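You operate a simulated robot arm through the tools that you are given. There is no shell and no other tool.

You run a simulated robot arm. Do the job below in one go: nothing can be reset, and whatever is moved stays where it is left.

JOB
Roll the narrow trolley up to the parked one, drop the tow link on its pin, then brake it. Where these are worked on the way, their far stop is far enough and under half their travel is too little: trolley brake.

The check looks at the end state, three seconds after you hand in, the way a careful person would. Anything else that was tipped, shoved, dropped, spilled or broken makes it a failure.

ROBOT AND FRAMES
A 7-joint arm with a two-finger parallel gripper, fixed in place. Base frame: the origin is on the floor under the middle of its stand, x ahead of it, y to its left, z up. Readings come in cm, degrees, newtons and seconds.
With the tool pointing down near the work surface it reaches from about 10 to 64 cm from the base axis. Its first joint turns from -66.0 to 66.0 degrees. Payload 1.57 kg.
The tool frame sits at the grasp point between the pads (the TCP): z along the fingers, y along the line on which they close. The tips reach 3 cm beyond it. The gripper opens to 8 cm. The fingers are 1.7 cm wide and 1.2 cm thick; the gripper's body (4 by 8.2 cm) begins 8 cm behind the TCP.
Orientation is told as [roll, pitch, yaw] about the base's x, y, z axes, in that order, counted from this pose: with the fingers straight down and closing along the base's y, the tool's x points along the base's -x, its y along +y and its z along -z.

CONTROLS
- The arm moves only by the tool play_rows. Its arguments are lists of equal length, an entry for each row: "translation": the shift along the tool's x, y, z in cm, a list of three; "delta_rot": the turn, a rotation vector about the tool's x, y, z in degrees, a list of three; "grip": the closure, from 0 (fully open) to 1 (shut). In form: {"translation": [[x, y, z], ...], "delta_rot": [[ax, ay, az], ...], "grip": [grip, ...]}. A call has 1 to 20 rows; each row is the pose to reach, as a shift and turn from the pose commanded when the call began, along the tool's axes at that moment. Rows are played at 5 a second. More than 5 cm and 8.6 degrees between two rows, or a gripper value outside its range, and nothing of the call is played. Where a pose cannot be reached the arm comes as near as it can. A force on the tool above 90 N (or 10 N above the force at the start of the call, whichever is more), or a blocked arm, ends the call early, and 0.2 s more pass. The fingers move at their own pace (about 7.2 cm/s each) and stop on an object; they squeeze with about 22 N. The grip force told is the motor's: it shows also when the fingers shut on nothing. Time passes only in rows, and 0.2 s behind the last, so rows that repeat a pose let the fingers close. The reply holds the time, the measured pose of the TCP, the force on the tool along the base axes, the opening and the grip force, in the units named above and with some noise, with the torque about the TCP (base axes, N m) and any sound that the robot's microphone picked up.
- Cameras (640 x 400 px; columns grow to the right, rows downward): "scene" is fixed at [5.18, 41.78, 142.74]; the picture's right is [-0.78, -0.63, 0.00], its down [-0.33, 0.41, -0.85] and it looks along [0.54, -0.67, -0.52] (base axes); focal length 372 px, centre (320, 200). "wrist" rides on the gripper at [7.2, -0.7, -12.2] in the tool frame; the picture's right is [0.09, 1.00, 0.00], its down [-0.84, 0.08, -0.54] and it looks along [-0.54, 0.05, 0.84] (tool axes); focal length 238 px, centre (320, 200). There is no depth. A picture from a camera that has moved, and an enlarged one, comes with that camera's place and axes in the base frame and with its lens. The place of the scene camera against the robot may be out by one fixed shift of up to 1.8 cm in any direction.
- grab_frame(camera): a new picture of that camera. No time passes.
- zoom(camera, box): a new picture of the part [left, top, right, bottom] of that camera's present view, enlarged. No time passes.
- job_done(): hands the job in; it is judged then, once.

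Places have to be worked out from the pictures, the camera data and where the tool is seen. Open the gripper and draw the arm clear of the work before you hand the job in, unless the task says otherwise.

The tools are called by a JSON object that holds its "api" and its "payload". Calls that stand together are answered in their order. play_rows: Moves the arm, as the interface text tells. Its arguments: {"type":"object","properties":{"translation":{"type":"array","items":{"type":"array","items":{"type":"number"}}},"delta_rot":{"type":"array","items":{"type":"array","items":{"type":"number"}}},"grip":{"type":"array","items":{"type":"number"}}},"required":["translation","delta_rot","grip"]} The other tools are called the same way: grab_frame (camera) takes a picture; zoom (camera, box) takes an enlarged picture of a part of a camera's view; job_done () hands the job in.

At the start:

```text
t: 0.0
tcp_pos: [36.7, -4.82, 119.27]
ee_rot: [0.1, 0.0, 0.0]
contact_force: [-0.3, 0.3, 0.6]
ft_torque: [0.05, 0.0, 0.03]
finger_gap: 7.98
grasp_force: 0.1
```

scene: 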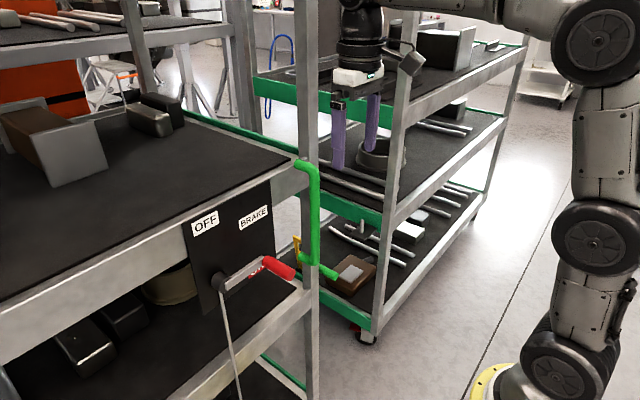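
wrist: 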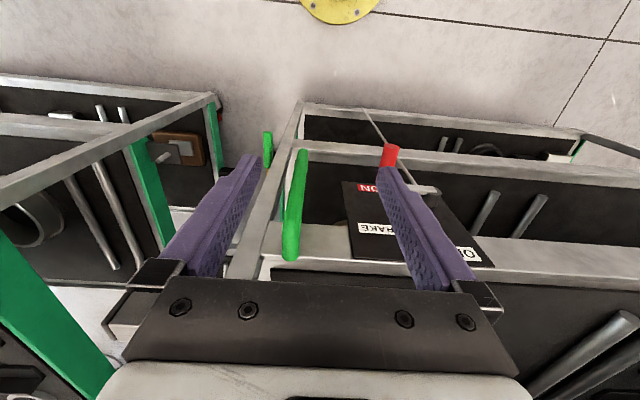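

I begin by looking closer at the scene: there's a trolley in the foreground with a green tow link and a brake lever (red grip), and a second trolley beyond. I enlarge the parts.

{"api": "zoom", "payload": {"camera": "scene", "box": [160, 140, 400, 360]}}

{"api": "zoom", "payload": {"camera": "scene", "box": [240, 0, 560, 200]}}

{"api": "zoom", "payload": {"camera": "wrist", "box": [200, 90, 500, 290]}}

{"api": "zoom", "payload": {"camera": "wrist", "box": [0, 60, 320, 290]}}

```text
1.82 times, centred on (280, 250) of scene
camera zoom: at [5.18, 41.78, 142.74], right [-0.78, -0.63, 0.0], down [-0.33, 0.41, -0.85], along [0.54, -0.67, -0.52], focal length 676 px, centre (393, 109)
```

zoom: 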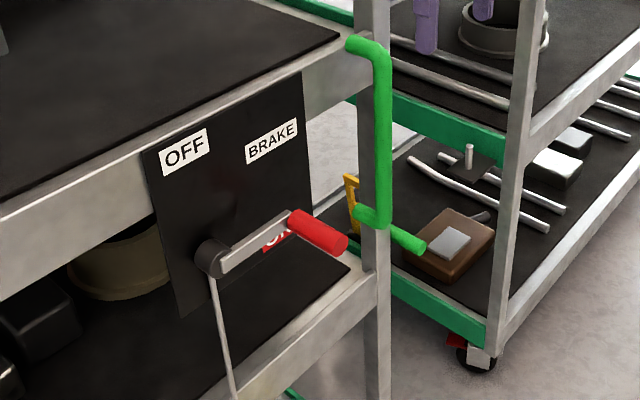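

```text
2.00 times, centred on (400, 100) of scene
camera zoom: at [5.18, 41.78, 142.74], right [-0.78, -0.63, 0.0], down [-0.33, 0.41, -0.85], along [0.54, -0.67, -0.52], focal length 744 px, centre (160, 400)
```

zoom: 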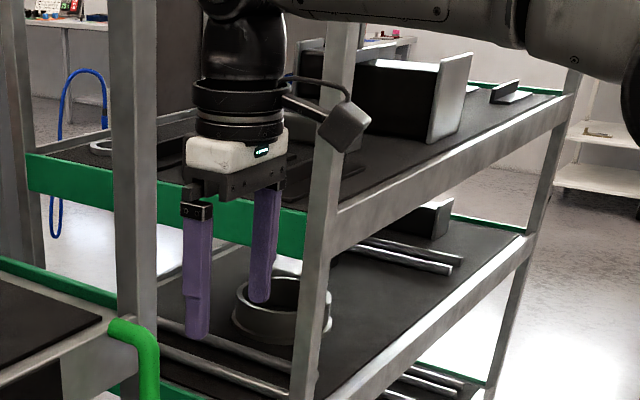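

```text
2.00 times, centred on (350, 190) of wrist
camera zoom: at [29.6, -5.46, 131.4], right [-0.09, 1.0, 0.0], down [0.84, 0.08, 0.54], along [0.54, 0.05, -0.84], focal length 477 px, centre (260, 220)
```

zoom: 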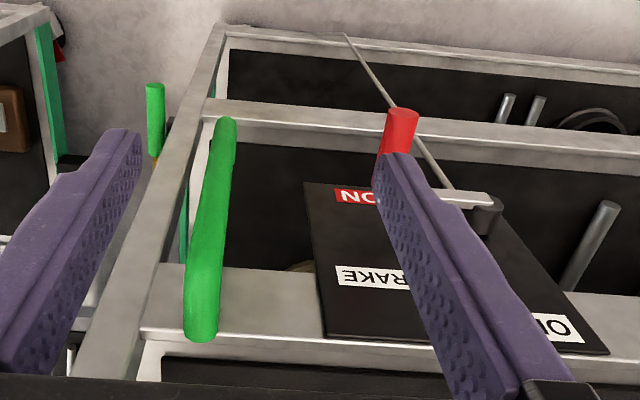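

```text
1.74 times, centred on (160, 175) of wrist
camera zoom: at [29.6, -5.46, 131.4], right [-0.09, 1.0, 0.0], down [0.84, 0.08, 0.54], along [0.54, 0.05, -0.84], focal length 414 px, centre (598, 244)
```

zoom: 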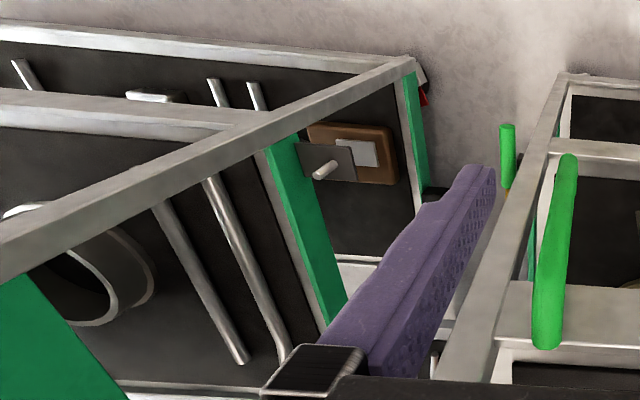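

From triangulating both views, I judge the brake panel to be at x≈50, y 0..18, with its lever pointing toward the red ON label. The vertical green push handle is near (45, -7, 90..112), and a tow link with its own small green grip sits below it. I draw back and tilt the fingers forward to get a frontal look with the wrist camera.

{"api": "play_rows", "payload": {"translation": [[1, 0, 0], [2, 0, 0], [3, 0, 0], [4, 0, 0], [5, 0, 0], [6, 0, 0], [7, 0, 0], [8, 0, 0]], "delta_rot": [[0, -5, 0], [0, -10, 0], [0, -15, 0], [0, -20, 0], [0, -25, 0], [0, -30, 0], [0, -35, 0], [0, -40, 0]], "grip": [0, 0, 0, 0, 0, 0, 0, 0]}}

{"api": "grab_frame", "payload": {"camera": "wrist"}}

{"api": "grab_frame", "payload": {"camera": "scene"}}

```text
t: 1.8
tcp_pos: [28.73, -4.68, 119.22]
ee_rot: [0.0, -40.1, -0.2]
contact_force: [-0.3, 0.1, 0.2]
ft_torque: [0.01, 0.03, -0.01]
finger_gap: 8.02
grasp_force: 0.1
```

```text
taken
camera wrist: at [15.48, -5.45, 123.91], right [-0.07, 1.0, -0.06], down [0.29, 0.08, 0.95], along [0.95, 0.05, -0.3], focal length 238 px, centre (320, 200)
```

wrist: 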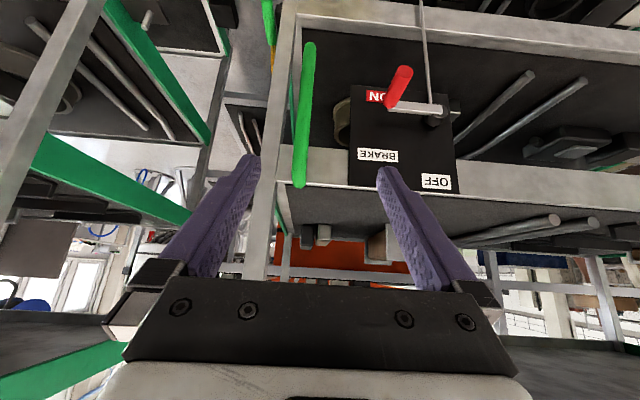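

```text
taken
```

scene: 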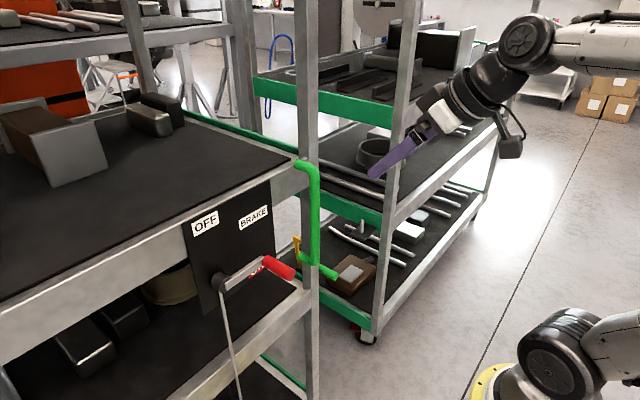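

The view is inverted: down in the picture is up. I lower the arm about 24 cm, well short of the trolleys, to look straight at the lever, tow link and pin.

{"api": "play_rows", "payload": {"translation": [[1.54, 0, 1.84], [3.09, 0, 3.68], [4.63, 0, 5.52], [6.17, 0, 7.35], [7.72, 0, 9.19], [9.26, 0, 11.03], [10.8, 0, 12.87], [12.34, 0, 14.71], [13.89, 0, 16.55], [15.43, 0, 18.38]], "delta_rot": [[0, 0, 0], [0, 0, 0], [0, 0, 0], [0, 0, 0], [0, 0, 0], [0, 0, 0], [0, 0, 0], [0, 0, 0], [0, 0, 0], [0, 0, 0]], "grip": [0, 0, 0, 0, 0, 0, 0, 0, 0, 0]}}

{"api": "grab_frame", "payload": {"camera": "wrist"}}

{"api": "zoom", "payload": {"camera": "wrist", "box": [180, 0, 500, 200]}}

{"api": "zoom", "payload": {"camera": "wrist", "box": [0, 0, 320, 200]}}

```text
t: 4.0
tcp_pos: [28.77, -4.58, 95.39]
ee_rot: [0.0, -40.1, -0.2]
contact_force: [0.0, -0.4, -0.4]
ft_torque: [0.01, -0.06, -0.02]
finger_gap: 8.03
grasp_force: 0.0
```

```text
taken
camera wrist: at [15.5, -5.4, 99.94], right [-0.07, 1.0, -0.06], down [0.29, 0.08, 0.95], along [0.95, 0.05, -0.3], focal length 238 px, centre (320, 200)
```

wrist: 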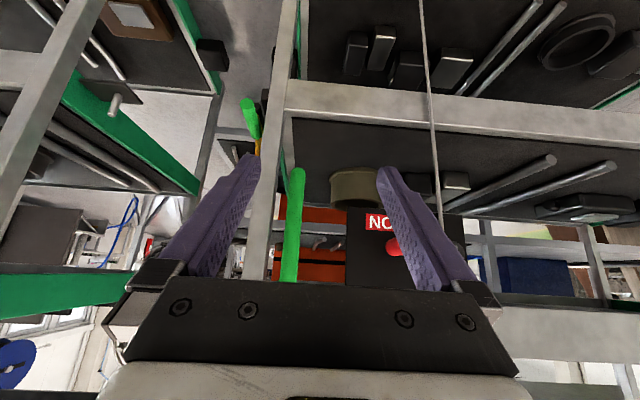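

```text
2.00 times, centred on (340, 100) of wrist
camera zoom: at [15.5, -5.4, 99.94], right [-0.07, 1.0, -0.06], down [0.29, 0.08, 0.95], along [0.95, 0.05, -0.3], focal length 477 px, centre (280, 400)
```

zoom: 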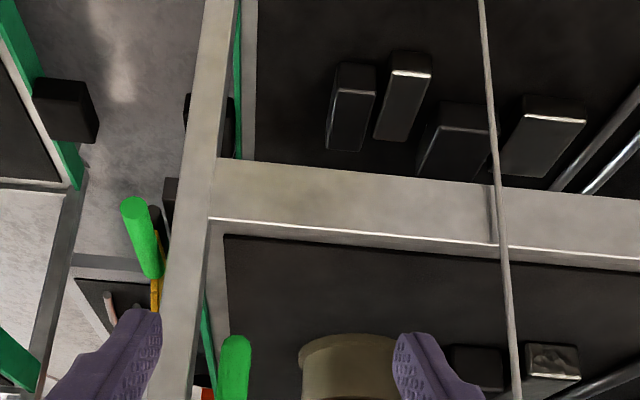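

```text
2.00 times, centred on (160, 100) of wrist
camera zoom: at [15.5, -5.4, 99.94], right [-0.07, 1.0, -0.06], down [0.29, 0.08, 0.95], along [0.95, 0.05, -0.3], focal length 477 px, centre (640, 400)
```

zoom: 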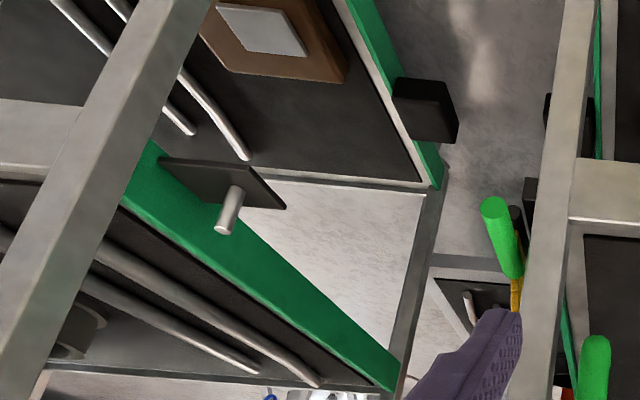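

I can now see buffers (black blocks) on the facing trolley ends, and a plate with an upright pin on the parked trolley's green rail. I shift to the right and up a bit to look into the gap at the tow link and pin.

{"api": "play_rows", "payload": {"translation": [[-0.7, -1.3, -0.85], [-1.4, -2.6, -1.7], [-2.1, -3.9, -2.55], [-2.8, -5.2, -3.4], [-3.5, -6.5, -4.25], [-4.2, -7.8, -5.1], [-5.1, -9.5, -6.1]], "delta_rot": [[0, 0, 0], [0, 0, 0], [0, 0, 0], [0, 0, 0], [0, 0, 0], [0, 0, 0], [0, 0, 0]], "grip": [0, 0, 0, 0, 0, 0, 0]}}

{"api": "grab_frame", "payload": {"camera": "wrist"}}

{"api": "zoom", "payload": {"camera": "wrist", "box": [160, 40, 480, 240]}}

{"api": "zoom", "payload": {"camera": "wrist", "box": [320, 0, 640, 200]}}

```text
t: 5.6
tcp_pos: [28.69, -14.19, 103.18]
ee_rot: [0.0, -40.0, 0.0]
contact_force: [-0.2, 0.1, -0.5]
ft_torque: [0.01, 0.01, 0.02]
finger_gap: 8.02
grasp_force: 0.1
```

```text
taken
camera wrist: at [15.41, -14.94, 107.8], right [-0.07, 1.0, -0.06], down [0.29, 0.08, 0.95], along [0.95, 0.05, -0.3], focal length 238 px, centre (320, 200)
```

wrist: 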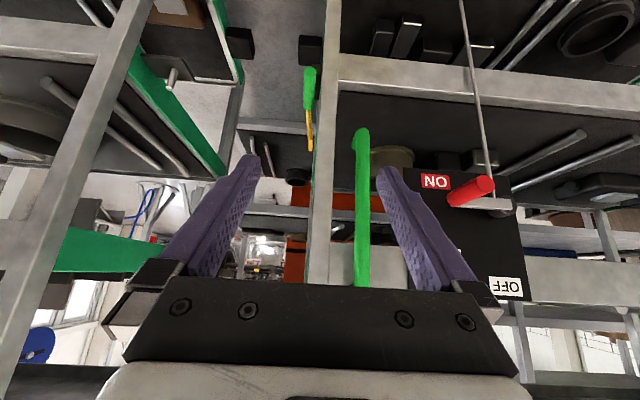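

```text
2.00 times, centred on (320, 140) of wrist
camera zoom: at [15.41, -14.94, 107.8], right [-0.07, 1.0, -0.06], down [0.29, 0.08, 0.95], along [0.95, 0.05, -0.3], focal length 477 px, centre (320, 320)
```

zoom: 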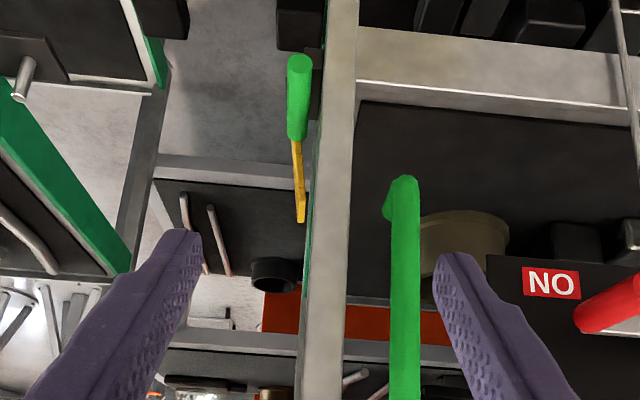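

```text
2.00 times, centred on (480, 100) of wrist
camera zoom: at [15.41, -14.94, 107.8], right [-0.07, 1.0, -0.06], down [0.29, 0.08, 0.95], along [0.95, 0.05, -0.3], focal length 477 px, centre (0, 400)
```

zoom: 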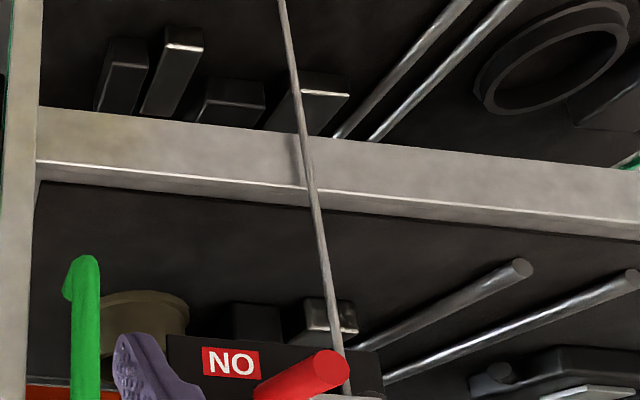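

I zoom the scene view tightly on the tow link and the pin to understand how the link hangs.

{"api": "zoom", "payload": {"camera": "scene", "box": [270, 210, 366, 270]}}

{"api": "zoom", "payload": {"camera": "scene", "box": [310, 180, 422, 250]}}

{"api": "zoom", "payload": {"camera": "wrist", "box": [200, 30, 360, 130]}}

{"api": "zoom", "payload": {"camera": "scene", "box": [180, 180, 308, 340]}}

```text
6.67 times, centred on (318, 240) of scene
camera zoom: at [5.18, 41.78, 142.74], right [-0.78, -0.63, 0.0], down [-0.33, 0.41, -0.85], along [0.54, -0.67, -0.52], focal length 2480 px, centre (333, -67)
```

zoom: 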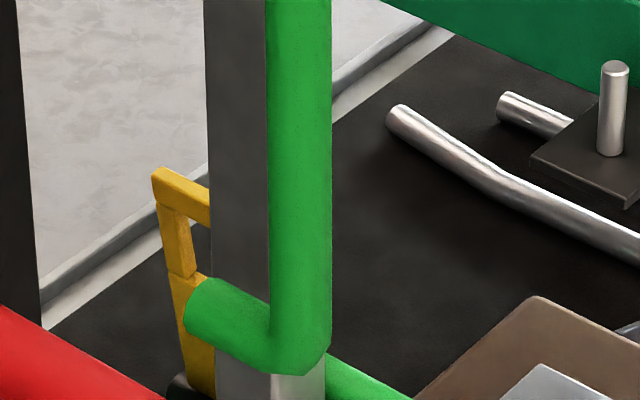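

```text
5.71 times, centred on (366, 215) of scene
camera zoom: at [5.18, 41.78, 142.74], right [-0.78, -0.63, 0.0], down [-0.33, 0.41, -0.85], along [0.54, -0.67, -0.52], focal length 2126 px, centre (57, 114)
```

zoom: 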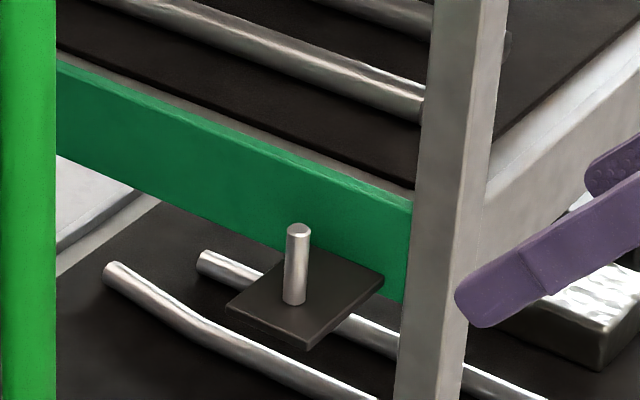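

```text
4.00 times, centred on (280, 80) of wrist
camera zoom: at [15.41, -14.94, 107.8], right [-0.07, 1.0, -0.06], down [0.29, 0.08, 0.95], along [0.95, 0.05, -0.3], focal length 953 px, centre (480, 680)
```

zoom: 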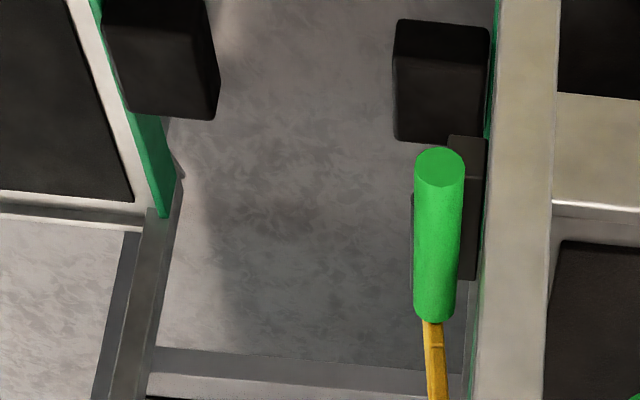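

```text
2.50 times, centred on (244, 260) of scene
camera zoom: at [5.18, 41.78, 142.74], right [-0.78, -0.63, 0.0], down [-0.33, 0.41, -0.85], along [0.54, -0.67, -0.52], focal length 930 px, centre (510, 50)
```

zoom: 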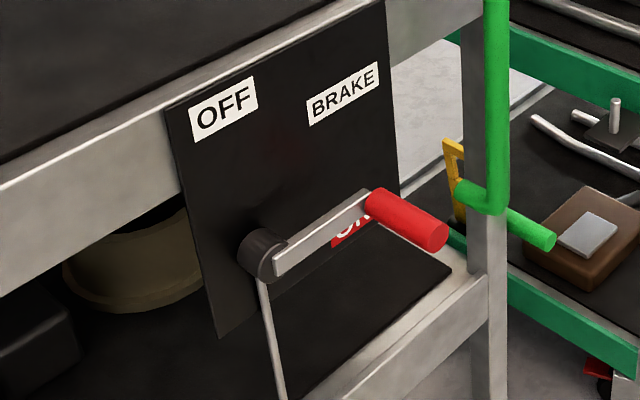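

The tow link is a yellow plate with a rectangular eye, standing upright on a hinge at the trolley's end, with a green grip toward the robot. The brake lever points at ON, so it must be released before rolling. I take another viewpoint, steeper from above, to measure the gap, buffers, link and pin.

{"api": "play_rows", "payload": {"translation": [[-0.9, -0.3, -1.8], [-1.8, -0.6, -3.6], [-2.7, -0.9, -5.4], [-3.6, -1.2, -7.2], [-4.5, -1.5, -9.0], [-5.52, -1.8, -10.78]], "delta_rot": [[0, 3.3, 0], [0, 6.7, 0], [0, 10, 0], [0, 13.3, 0], [0, 16.7, 0], [0, 20, 0]], "grip": [0, 0, 0, 0, 0, 0]}}

{"api": "grab_frame", "payload": {"camera": "wrist"}}

{"api": "zoom", "payload": {"camera": "wrist", "box": [160, 60, 416, 220]}}

```text
t: 7.0
tcp_pos: [26.04, -15.93, 115.1]
ee_rot: [0.0, -20.0, 0.0]
contact_force: [-0.7, 0.4, 0.1]
ft_torque: [0.0, -0.01, 0.02]
finger_gap: 8.0
grasp_force: 0.1
```

```text
taken
camera wrist: at [15.16, -16.65, 124.01], right [-0.09, 1.0, -0.03], down [0.6, 0.08, 0.79], along [0.79, 0.05, -0.61], focal length 238 px, centre (320, 200)
```

wrist: 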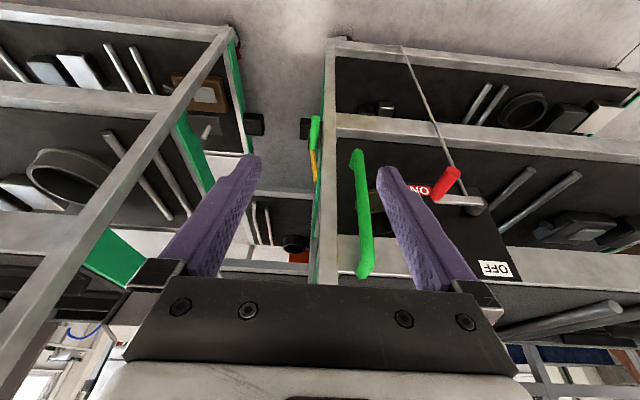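

```text
2.50 times, centred on (288, 140) of wrist
camera zoom: at [15.16, -16.65, 124.01], right [-0.09, 1.0, -0.03], down [0.6, 0.08, 0.79], along [0.79, 0.05, -0.61], focal length 596 px, centre (400, 350)
```

zoom: 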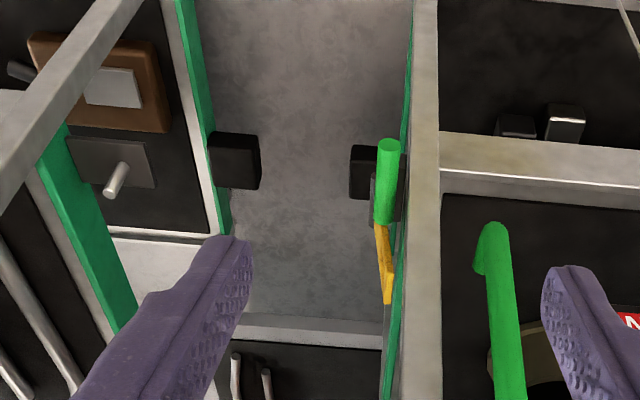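

From several views I place: pin tip ≈ (59.6, -47, 71), tow-link grip from (49, -16.5, 74) to (57, -16.5, 75.5), buffer gap ≈ 18 cm, and brake grip tip ≈ (41.2, 6.5, 96) with its hub ≈ (y 15.2, z 96.5). I now move over in front of the brake lever for a closer look before grasping it.

{"api": "play_rows", "payload": {"translation": [[-0.87, 1.86, 0.06], [-1.73, 3.72, 0.12], [-2.6, 5.58, 0.17], [-3.46, 7.43, 0.23], [-4.33, 9.29, 0.29], [-5.2, 11.15, 0.35], [-6.06, 13.0, 0.4], [-6.93, 14.87, 0.46], [-7.79, 16.73, 0.52], [-8.66, 18.58, 0.58], [-9.53, 20.44, 0.63], [-10.39, 22.3, 0.69]], "delta_rot": [[0, 1.67, 0], [0, 3.33, 0], [0, 5, 0], [0, 6.67, 0], [0, 8.33, 0], [0, 10, 0], [0, 11.67, 0], [0, 13.33, 0], [0, 15, 0], [0, 16.67, 0], [0, 18.33, 0], [0, 20, 0]], "grip": [0, 0, 0, 0, 0, 0, 0, 0, 0, 0, 0, 0]}}

{"api": "grab_frame", "payload": {"camera": "wrist"}}

{"api": "zoom", "payload": {"camera": "wrist", "box": [240, 80, 480, 230]}}

{"api": "grab_frame", "payload": {"camera": "scene"}}

```text
t: 9.6
tcp_pos: [36.02, 6.34, 118.12]
ee_rot: [0.0, -0.1, 0.0]
contact_force: [-0.2, 0.1, 0.6]
ft_torque: [-0.01, -0.02, -0.02]
finger_gap: 7.99
grasp_force: 0.0
```

```text
taken
camera wrist: at [28.94, 5.65, 130.13], right [-0.09, 1.0, 0.0], down [0.84, 0.08, 0.54], along [0.54, 0.05, -0.84], focal length 238 px, centre (320, 200)
```

wrist: 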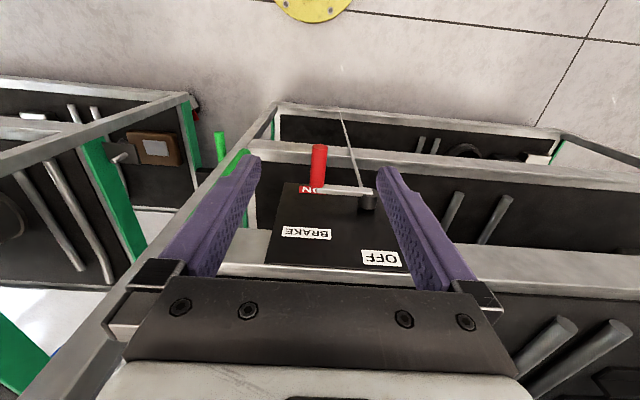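

```text
2.67 times, centred on (360, 155) of wrist
camera zoom: at [28.94, 5.65, 130.13], right [-0.09, 1.0, 0.0], down [0.84, 0.08, 0.54], along [0.54, 0.05, -0.84], focal length 636 px, centre (213, 320)
```

zoom: 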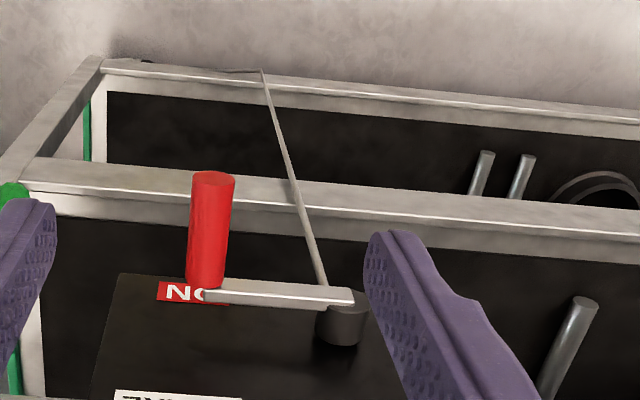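

```text
taken
```

scene: 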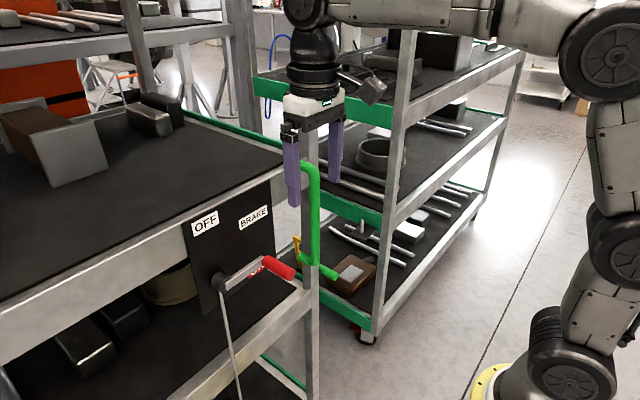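

The lever grip is clearly visible: axis at y≈7.0, x 41.5–48, z≈96, about 2.4 cm thick. I move forward over it to x=43.6 and descend open-fingered to straddle it.

{"api": "play_rows", "payload": {"translation": [[-1.9, 0.15, 0], [-3.8, 0.3, 0], [-5.7, 0.45, 0], [-7.6, 0.6, 0], [-7.6, 0.6, 2], [-7.6, 0.6, 4], [-7.6, 0.6, 6], [-7.6, 0.6, 8], [-7.6, 0.6, 10], [-7.6, 0.6, 12], [-7.6, 0.6, 14]], "delta_rot": [[0, 0, 0], [0, 0, 0], [0, 0, 0], [0, 0, 0], [0, 0, 0], [0, 0, 0], [0, 0, 0], [0, 0, 0], [0, 0, 0], [0, 0, 0], [0, 0, 0]], "grip": [0, 0, 0, 0, 0, 0, 0, 0, 0, 0, 0]}}

{"api": "grab_frame", "payload": {"camera": "wrist"}}

{"api": "zoom", "payload": {"camera": "scene", "box": [180, 140, 340, 300]}}

```text
t: 12.0
tcp_pos: [43.64, 6.71, 103.95]
ee_rot: [0.0, 0.0, -0.1]
contact_force: [0.5, 0.5, -0.4]
ft_torque: [0.03, 0.01, 0.03]
finger_gap: 8.02
grasp_force: 0.1
```

```text
taken
camera wrist: at [36.52, 6.08, 116.03], right [-0.09, 1.0, 0.0], down [0.84, 0.08, 0.54], along [0.54, 0.05, -0.84], focal length 238 px, centre (320, 200)
```

wrist: 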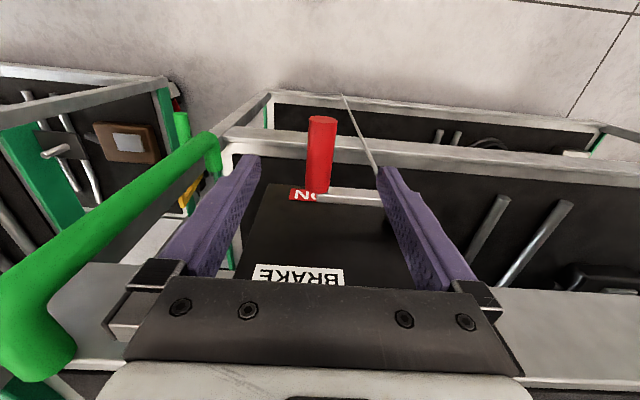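

```text
2.50 times, centred on (260, 220) of scene
camera zoom: at [5.18, 41.78, 142.74], right [-0.78, -0.63, 0.0], down [-0.33, 0.41, -0.85], along [0.54, -0.67, -0.52], focal length 930 px, centre (470, 150)
```

zoom: 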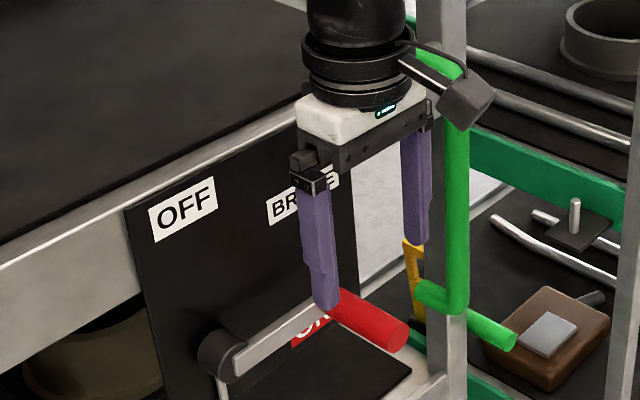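

The grip lies between the fingers at y≈6.7. I descend to z≈96.3 and close on it.

{"api": "play_rows", "payload": {"translation": [[0, 0, 1.5], [0, 0, 3], [0, 0, 4.5], [0, 0, 6], [0, 0, 7.6], [0, 0, 7.6], [0, 0, 7.6], [0, 0, 7.6], [0, 0, 7.6]], "delta_rot": [[0, 0, 0], [0, 0, 0], [0, 0, 0], [0, 0, 0], [0, 0, 0], [0, 0, 0], [0, 0, 0], [0, 0, 0], [0, 0, 0]], "grip": [0, 0, 0, 0, 0, 0.5, 0.8, 1, 1]}}

{"api": "zoom", "payload": {"camera": "scene", "box": [180, 140, 340, 300]}}

{"api": "grab_frame", "payload": {"camera": "wrist"}}

```text
t: 14.0
tcp_pos: [43.67, 6.82, 96.47]
ee_rot: [0.0, 0.0, 0.0]
contact_force: [-0.2, 6.5, -3.4]
ft_torque: [-0.04, -0.19, 0.01]
finger_gap: 2.37
grasp_force: 35.6
```

```text
2.50 times, centred on (260, 220) of scene
camera zoom: at [5.18, 41.8, 142.73], right [-0.78, -0.63, 0.0], down [-0.33, 0.41, -0.85], along [0.54, -0.67, -0.52], focal length 930 px, centre (470, 150)
```

zoom: 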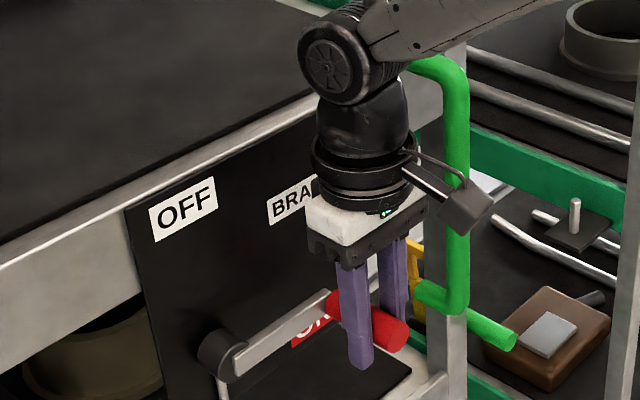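

```text
taken
camera wrist: at [36.56, 6.16, 108.46], right [-0.09, 1.0, 0.0], down [0.84, 0.08, 0.54], along [0.54, 0.05, -0.84], focal length 238 px, centre (320, 200)
```

wrist: 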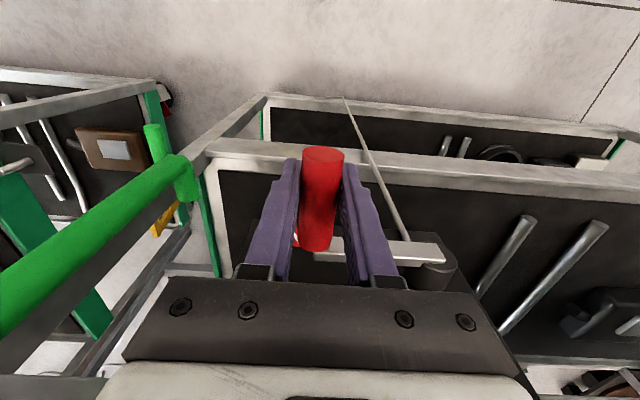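

The fingers hold the lever grip (2.4 cm). I start lifting it along an arc about the hub (radius ≈8.5 cm) in a small first step and watch forces.

{"api": "play_rows", "payload": {"translation": [[0, 0.0, -0.55], [0, 0.02, -1.11], [0, 0.08, -1.63], [0, 0.18, -2.14], [0, 0.33, -2.7], [0, 0.5, -3.28]], "delta_rot": [[0, 0, 0], [0, 0, 0], [0, 0, 0], [0, 0, 0], [0, 0, 0], [0, 0, 0]], "grip": [1, 1, 1, 1, 1, 1]}}

{"api": "zoom", "payload": {"camera": "scene", "box": [180, 140, 340, 300]}}

{"api": "grab_frame", "payload": {"camera": "wrist"}}

```text
t: 15.4
tcp_pos: [43.58, 7.28, 99.67]
ee_rot: [0.0, 0.0, 0.0]
contact_force: [6.8, 4.6, -7.8]
ft_torque: [-0.26, 0.01, 0.06]
finger_gap: 2.39
grasp_force: 35.9
```

```text
2.50 times, centred on (260, 220) of scene
camera zoom: at [5.21, 41.8, 142.73], right [-0.78, -0.63, 0.0], down [-0.33, 0.41, -0.85], along [0.54, -0.67, -0.52], focal length 930 px, centre (470, 150)
```

zoom: 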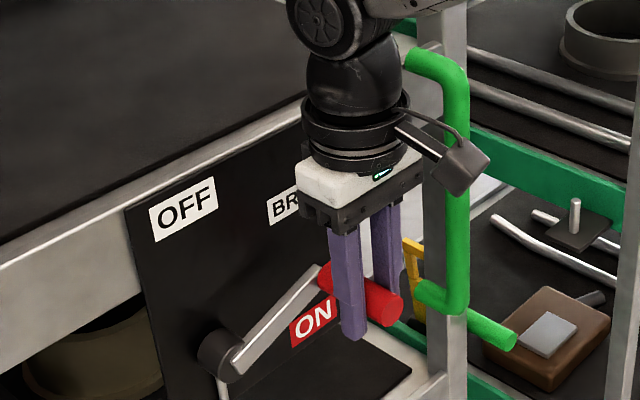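

```text
taken
camera wrist: at [36.55, 6.65, 111.68], right [-0.09, 1.0, 0.0], down [0.84, 0.08, 0.54], along [0.54, 0.05, -0.84], focal length 238 px, centre (320, 200)
```

wrist: 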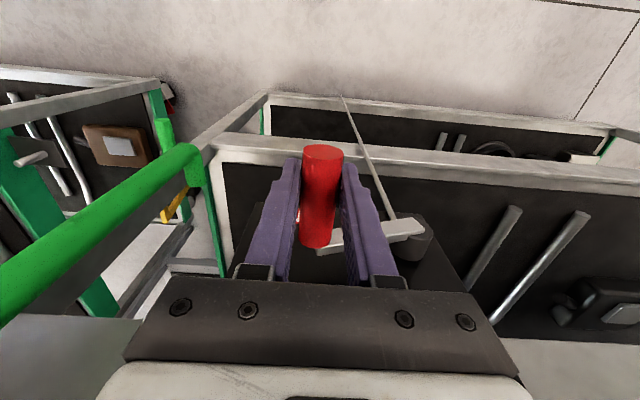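

The lever swings up freely and the ON label is uncovered. I continue the arc to about 60°.

{"api": "play_rows", "payload": {"translation": [[0, 0.29, -0.68], [0, 0.63, -1.34], [0, 1.03, -1.97], [0, 1.48, -2.55], [0, 1.98, -3.1], [0, 2.53, -3.6], [0, 3.11, -4.05], [0, 3.74, -4.45]], "delta_rot": [[0, 0, 0], [0, 0, 0], [0, 0, 0], [0, 0, 0], [0, 0, 0], [0, 0, 0], [0, 0, 0], [0, 0, 0]], "grip": [1, 1, 1, 1, 1, 1, 1, 1]}}

{"api": "zoom", "payload": {"camera": "scene", "box": [180, 140, 340, 300]}}

{"api": "grab_frame", "payload": {"camera": "wrist"}}

```text
t: 17.2
tcp_pos: [43.75, 11.03, 104.1]
ee_rot: [0.1, 0.1, 0.0]
contact_force: [1.7, -9.0, 1.7]
ft_torque: [-0.42, -0.33, 0.07]
finger_gap: 2.35
grasp_force: 35.7
```

```text
2.50 times, centred on (260, 220) of scene
camera zoom: at [5.18, 41.76, 142.75], right [-0.78, -0.63, 0.0], down [-0.33, 0.41, -0.85], along [0.54, -0.66, -0.52], focal length 930 px, centre (470, 150)
```

zoom: 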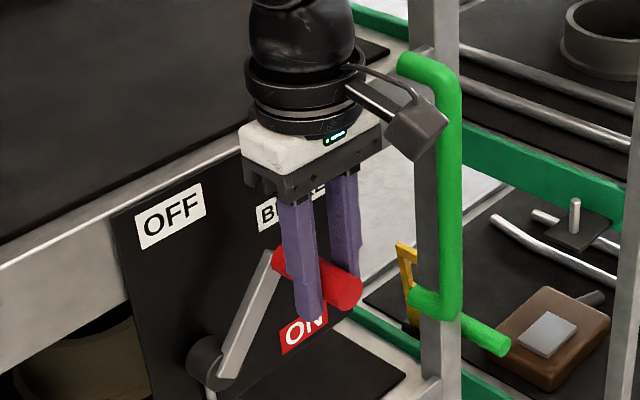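

```text
taken
camera wrist: at [36.52, 10.4, 116.11], right [-0.09, 1.0, 0.0], down [0.84, 0.08, 0.54], along [0.54, 0.05, -0.84], focal length 238 px, centre (320, 200)
```

wrist: 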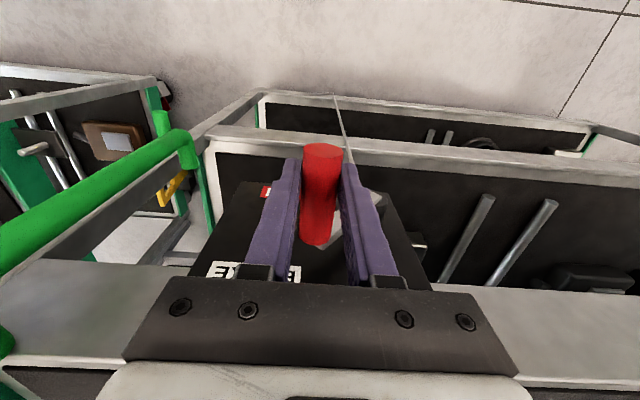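

The lever is at about 57° and the trolley already shifted a few millimetres in +y, so the brake has let go. I continue carefully toward the OFF stop and watch how much of it goes into rolling.

{"api": "play_rows", "payload": {"translation": [[0, 0.6, -0.2], [0, 1.25, -0.4], [0, 2.0, -0.62], [0, 2.8, -0.83], [0, 3.5, -0.98], [0, 4.2, -1.08]], "delta_rot": [[0, 0, 0], [0, 0, 0], [0, 0, 0], [0, 0, 0], [0, 0, 0], [0, 0, 0]], "grip": [1, 1, 1, 1, 1, 1]}}

{"api": "zoom", "payload": {"camera": "scene", "box": [180, 140, 340, 300]}}

{"api": "grab_frame", "payload": {"camera": "wrist"}}

```text
t: 18.6
tcp_pos: [43.73, 15.28, 105.4]
ee_rot: [0.1, -0.3, -0.1]
contact_force: [-6.6, -5.2, 24.6]
ft_torque: [-0.1, -0.58, 0.06]
finger_gap: 2.36
grasp_force: 35.6
```

```text
2.50 times, centred on (260, 220) of scene
camera zoom: at [5.12, 41.75, 142.75], right [-0.78, -0.63, 0.0], down [-0.33, 0.41, -0.85], along [0.54, -0.66, -0.52], focal length 930 px, centre (470, 150)
```

zoom: 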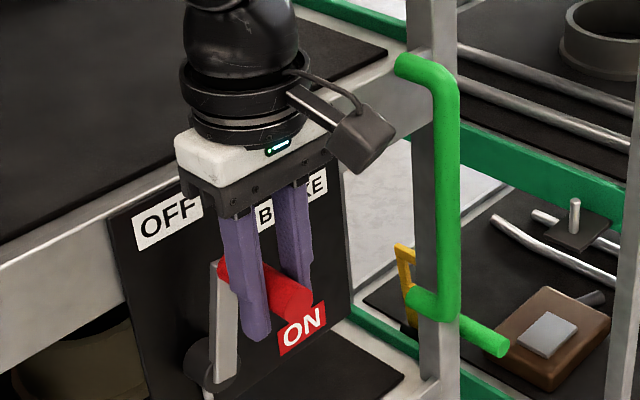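

```text
taken
camera wrist: at [36.48, 14.6, 117.39], right [-0.09, 1.0, 0.0], down [0.83, 0.08, 0.55], along [0.54, 0.05, -0.84], focal length 238 px, centre (320, 200)
```

wrist: 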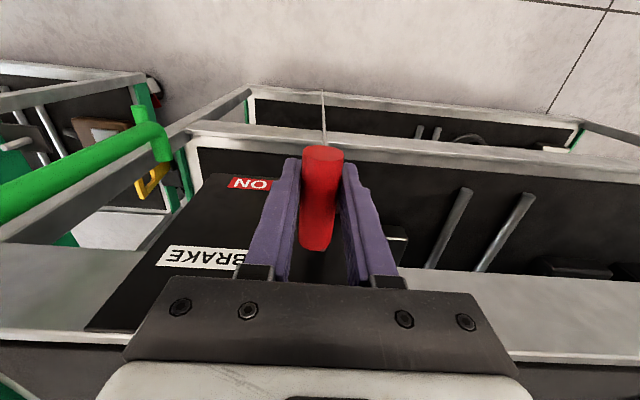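

The lever now stands practically upright under OFF. I open the fingers to let go and look.

{"api": "play_rows", "payload": {"translation": [[0, 0, 0], [0, 0, 0], [0, 0, 0], [0, 0, -1.5], [0, 0, -3], [0, 0, -4.5], [0, 0, -6], [0, 0, -8]], "delta_rot": [[0, 0, 0], [0, 0, 0], [0, 0, 0], [0, 0, 0], [0, 0, 0], [0, 0, 0], [0, 0, 0], [0, 0, 0]], "grip": [0.6, 0.35, 0.35, 0.35, 0.35, 0.35, 0.35, 0.35]}}

{"api": "zoom", "payload": {"camera": "scene", "box": [180, 140, 340, 300]}}

{"api": "grab_frame", "payload": {"camera": "wrist"}}

```text
t: 20.4
tcp_pos: [43.5, 15.31, 113.37]
ee_rot: [0.0, -0.1, -0.1]
contact_force: [0.2, 0.0, -0.2]
ft_torque: [0.0, 0.01, 0.01]
finger_gap: 5.21
grasp_force: 0.1
```

```text
2.50 times, centred on (260, 220) of scene
camera zoom: at [5.18, 41.78, 142.74], right [-0.78, -0.63, 0.0], down [-0.33, 0.41, -0.85], along [0.54, -0.67, -0.52], focal length 930 px, centre (470, 150)
```

zoom: 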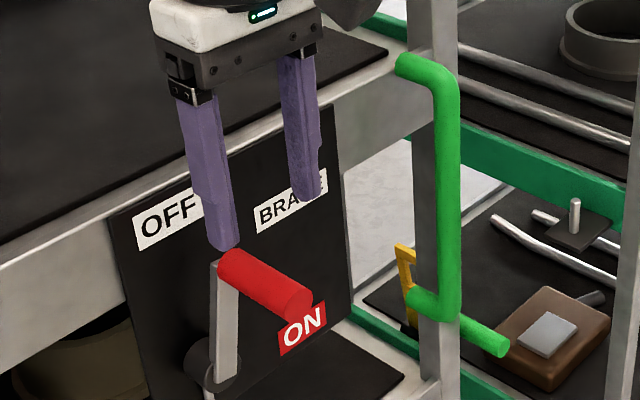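

```text
taken
camera wrist: at [36.46, 14.59, 125.34], right [-0.09, 1.0, 0.0], down [0.84, 0.08, 0.54], along [0.54, 0.05, -0.84], focal length 238 px, centre (320, 200)
```

wrist: 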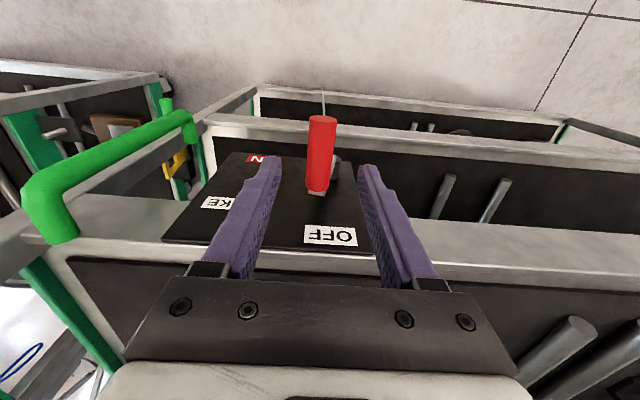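

The lever stays upright at OFF and the gripper is clear. Next is the push handle, a vertical tube I place at about x≈48.4, y≈-6.7, z 87–108. I draw back and go in front of it with the fingers tilted 45° forward.

{"api": "play_rows", "payload": {"translation": [[2.5, 0, 0], [5, 0, 0], [7, -1.5, 0], [9, -3.5, 0.5], [10.5, -5.5, 1], [12, -7.5, 2], [12, -9.5, 3], [12, -11.5, 4], [12, -13.5, 5], [12, -15.5, 6], [12, -17.5, 7], [12, -19.5, 8], [12, -21.5, 9], [12, -21.9, 10]], "delta_rot": [[0, 0, 0], [0, 0, 0], [0, -4, 0], [0, -8, 0], [0, -12, 0], [0, -16, 0], [0, -20, 0], [0, -24, 0], [0, -28, 0], [0, -32, 0], [0, -36, 0], [0, -39, 0], [0, -42, 0], [0, -45, 0]], "grip": [0.35, 0.35, 0.35, 0.35, 0.35, 0.35, 0.35, 0.35, 0.35, 0.35, 0.35, 0.35, 0.35, 0.35]}}

{"api": "grab_frame", "payload": {"camera": "wrist"}}

{"api": "grab_frame", "payload": {"camera": "scene"}}

```text
t: 23.4
tcp_pos: [31.58, -6.76, 103.28]
ee_rot: [0.0, -45.1, -0.2]
contact_force: [-1.1, -1.0, 0.2]
ft_torque: [0.01, 0.01, 0.0]
finger_gap: 5.2
grasp_force: 0.1
```

```text
taken
camera wrist: at [17.97, -7.41, 106.6], right [-0.06, 1.0, -0.07], down [0.21, 0.08, 0.98], along [0.98, 0.05, -0.21], focal length 238 px, centre (320, 200)
```

wrist: 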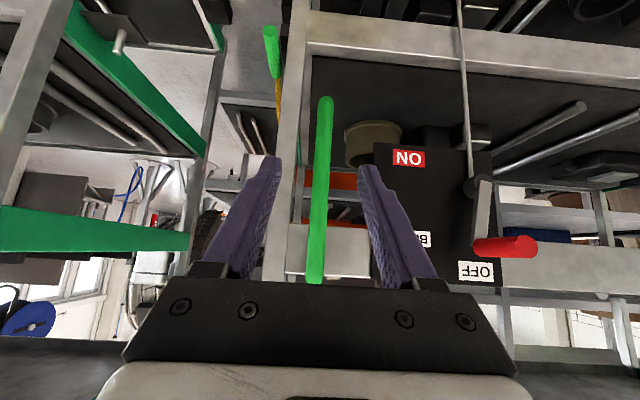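

```text
taken
```

scene: 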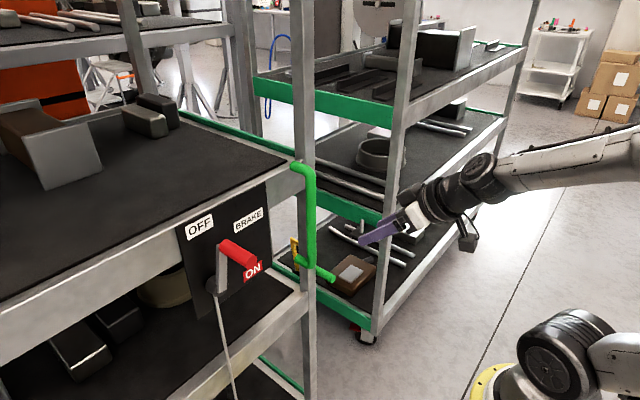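

The handle tube runs vertically between the fingers in view; I put its axis at y≈-5.9, z 85–109. I align and advance partway along the finger axis, then check.

{"api": "play_rows", "payload": {"translation": [[-2.2, 0.3, 0], [-4.4, 0.6, 0], [-6.7, 0.8, 0], [-6.7, 0.8, 1.7], [-6.7, 0.8, 3.4], [-6.7, 0.8, 5.1], [-6.7, 0.8, 6.8], [-6.7, 0.8, 8.5], [-6.7, 0.8, 10.2], [-6.7, 0.8, 12]], "delta_rot": [[0, 0, 0], [0, 0, 0], [0, 0, 0], [0, 0, 0], [0, 0, 0], [0, 0, 0], [0, 0, 0], [0, 0, 0], [0, 0, 0], [0, 0, 0]], "grip": [0.35, 0.35, 0.35, 0.35, 0.35, 0.35, 0.35, 0.35, 0.35, 0.35]}}

{"api": "grab_frame", "payload": {"camera": "wrist"}}

{"api": "zoom", "payload": {"camera": "scene", "box": [200, 120, 440, 300]}}

```text
t: 25.6
tcp_pos: [44.94, -5.87, 99.54]
ee_rot: [0.1, -45.0, 0.0]
contact_force: [-0.3, 1.1, -0.5]
ft_torque: [-0.03, 0.0, -0.03]
finger_gap: 5.2
grasp_force: 0.0
```

```text
taken
camera wrist: at [31.25, -6.56, 102.87], right [-0.06, 1.0, -0.07], down [0.21, 0.08, 0.98], along [0.98, 0.05, -0.21], focal length 238 px, centre (320, 200)
```

wrist: 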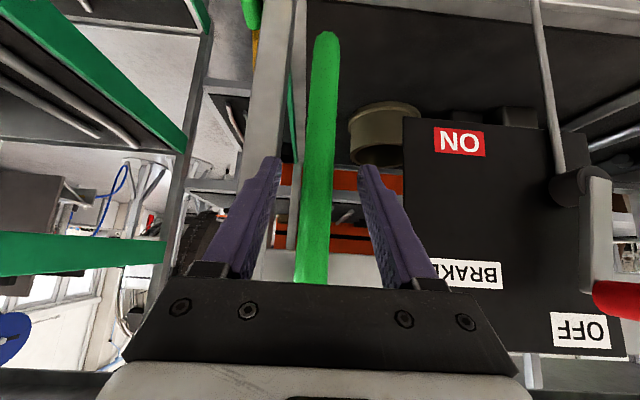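

```text
2.22 times, centred on (320, 210) of scene
camera zoom: at [5.18, 41.78, 142.74], right [-0.78, -0.63, 0.0], down [-0.33, 0.41, -0.85], along [0.54, -0.67, -0.52], focal length 827 px, centre (320, 178)
```

zoom: 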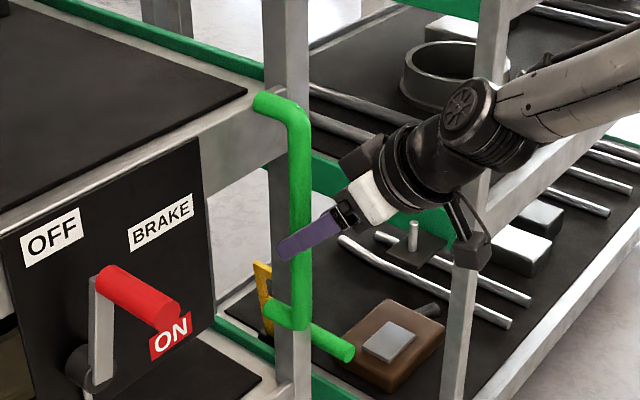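

The tube is centered between the fingers. I advance the last ~4.5 cm and close on it.

{"api": "play_rows", "payload": {"translation": [[0, 0, 1.2], [0, 0, 2.4], [0, 0, 3.5], [0, 0, 4.5], [0, 0, 4.5], [0, 0, 4.5], [0, 0, 4.5], [0, 0, 4.5]], "delta_rot": [[0, 0, 0], [0, 0, 0], [0, 0, 0], [0, 0, 0], [0, 0, 0], [0, 0, 0], [0, 0, 0], [0, 0, 0]], "grip": [0.35, 0.35, 0.35, 0.35, 0.5, 0.7, 0.9, 1]}}

{"api": "grab_frame", "payload": {"camera": "wrist"}}

{"api": "zoom", "payload": {"camera": "scene", "box": [200, 120, 440, 300]}}

```text
t: 27.4
tcp_pos: [47.97, -5.94, 96.27]
ee_rot: [-0.1, -45.1, -0.2]
contact_force: [1.5, -17.9, -4.8]
ft_torque: [0.06, -0.86, -0.05]
finger_gap: 2.18
grasp_force: 34.6
```

```text
taken
camera wrist: at [34.39, -6.59, 99.62], right [-0.06, 1.0, -0.07], down [0.21, 0.08, 0.98], along [0.98, 0.05, -0.21], focal length 238 px, centre (320, 200)
```

wrist: 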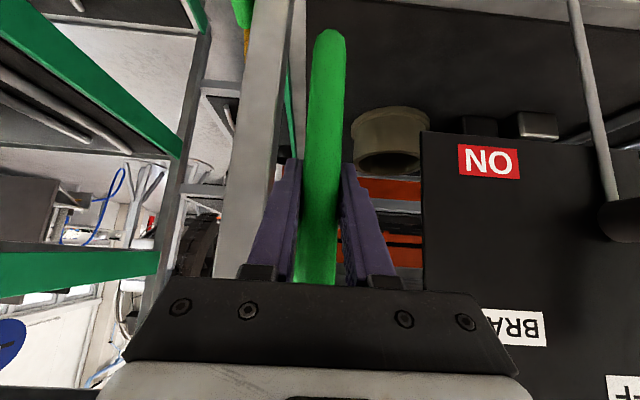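

```text
2.22 times, centred on (320, 210) of scene
camera zoom: at [5.19, 41.73, 142.76], right [-0.78, -0.63, 0.0], down [-0.33, 0.41, -0.85], along [0.54, -0.66, -0.52], focal length 827 px, centre (320, 178)
```

zoom: 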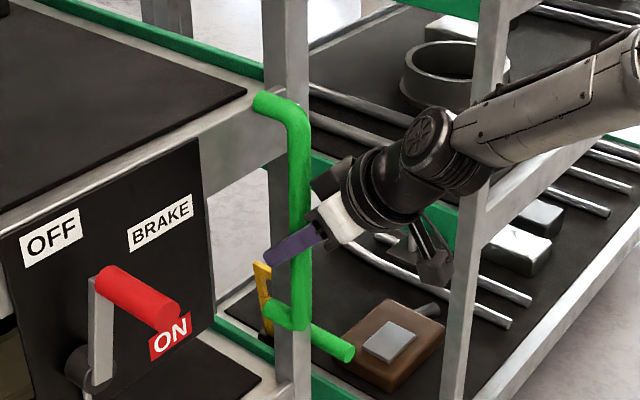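

The handle is held (2.2 cm tube). I begin rolling the trolley toward the parked one with a slow 2.5 cm trial.

{"api": "play_rows", "payload": {"translation": [[0, -0.2, 0], [0, -0.5, 0], [0, -0.9, 0], [0, -1.3, 0], [0, -1.7, 0], [0, -2.1, 0], [0, -2.5, 0]], "delta_rot": [[0, 0, 0], [0, 0, 0], [0, 0, 0], [0, 0, 0], [0, 0, 0], [0, 0, 0], [0, 0, 0]], "grip": [1, 1, 1, 1, 1, 1, 1]}}

{"api": "grab_frame", "payload": {"camera": "scene"}}

```text
t: 29.0
tcp_pos: [48.08, -8.58, 96.19]
ee_rot: [0.0, -45.0, -0.1]
contact_force: [5.2, 9.8, 0.0]
ft_torque: [0.27, 0.79, 0.13]
finger_gap: 2.18
grasp_force: 34.6
```

```text
taken
```

scene: 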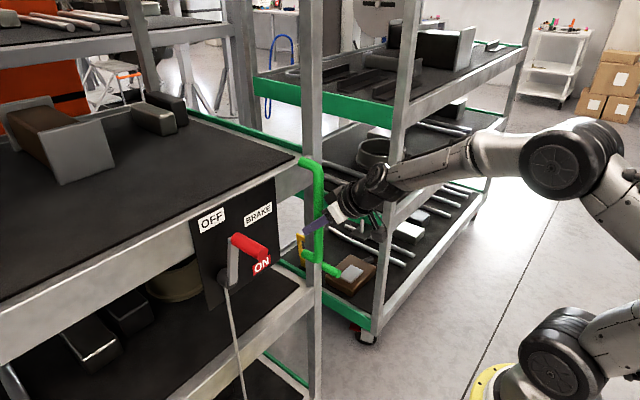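

The trolley rolls well with about 10 N. I keep on slowly, another 9 cm.

{"api": "play_rows", "payload": {"translation": [[0, -0.2, 0], [0, -0.5, 0], [0, -0.9, 0], [0, -1.4, 0], [0, -1.9, 0], [0, -2.4, 0], [0, -2.9, 0], [0, -3.4, 0], [0, -3.9, 0], [0, -4.4, 0], [0, -4.9, 0], [0, -5.4, 0], [0, -5.9, 0], [0, -6.4, 0], [0, -6.9, 0], [0, -7.4, 0], [0, -7.9, 0], [0, -8.4, 0], [0, -8.8, 0], [0, -9.0, 0]], "delta_rot": [[0, 0, 0], [0, 0, 0], [0, 0, 0], [0, 0, 0], [0, 0, 0], [0, 0, 0], [0, 0, 0], [0, 0, 0], [0, 0, 0], [0, 0, 0], [0, 0, 0], [0, 0, 0], [0, 0, 0], [0, 0, 0], [0, 0, 0], [0, 0, 0], [0, 0, 0], [0, 0, 0], [0, 0, 0], [0, 0, 0]], "grip": [1, 1, 1, 1, 1, 1, 1, 1, 1, 1, 1, 1, 1, 1, 1, 1, 1, 1, 1, 1]}}

{"api": "grab_frame", "payload": {"camera": "scene"}}

{"api": "grab_frame", "payload": {"camera": "wrist"}}

```text
t: 33.2
tcp_pos: [47.9, -17.37, 96.33]
ee_rot: [0.0, -44.9, -0.1]
contact_force: [4.0, 13.2, -3.2]
ft_torque: [-0.29, -0.3, -0.3]
finger_gap: 2.2
grasp_force: 34.9
```

```text
taken
```

scene: 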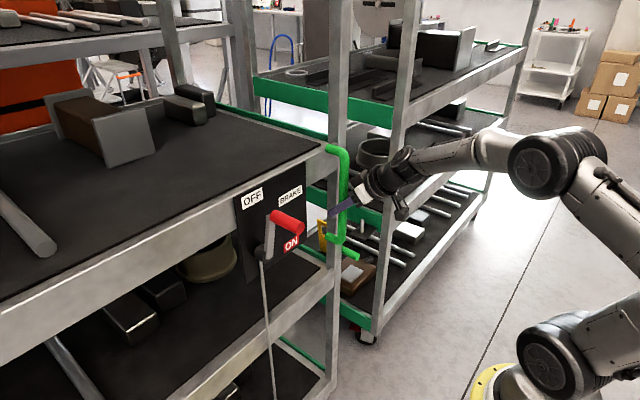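

```text
taken
camera wrist: at [34.35, -18.0, 99.64], right [-0.06, 1.0, -0.06], down [0.21, 0.08, 0.97], along [0.98, 0.05, -0.21], focal length 238 px, centre (320, 200)
```

wrist: 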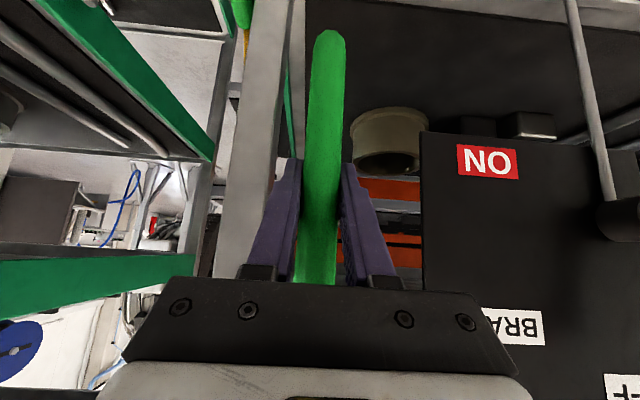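

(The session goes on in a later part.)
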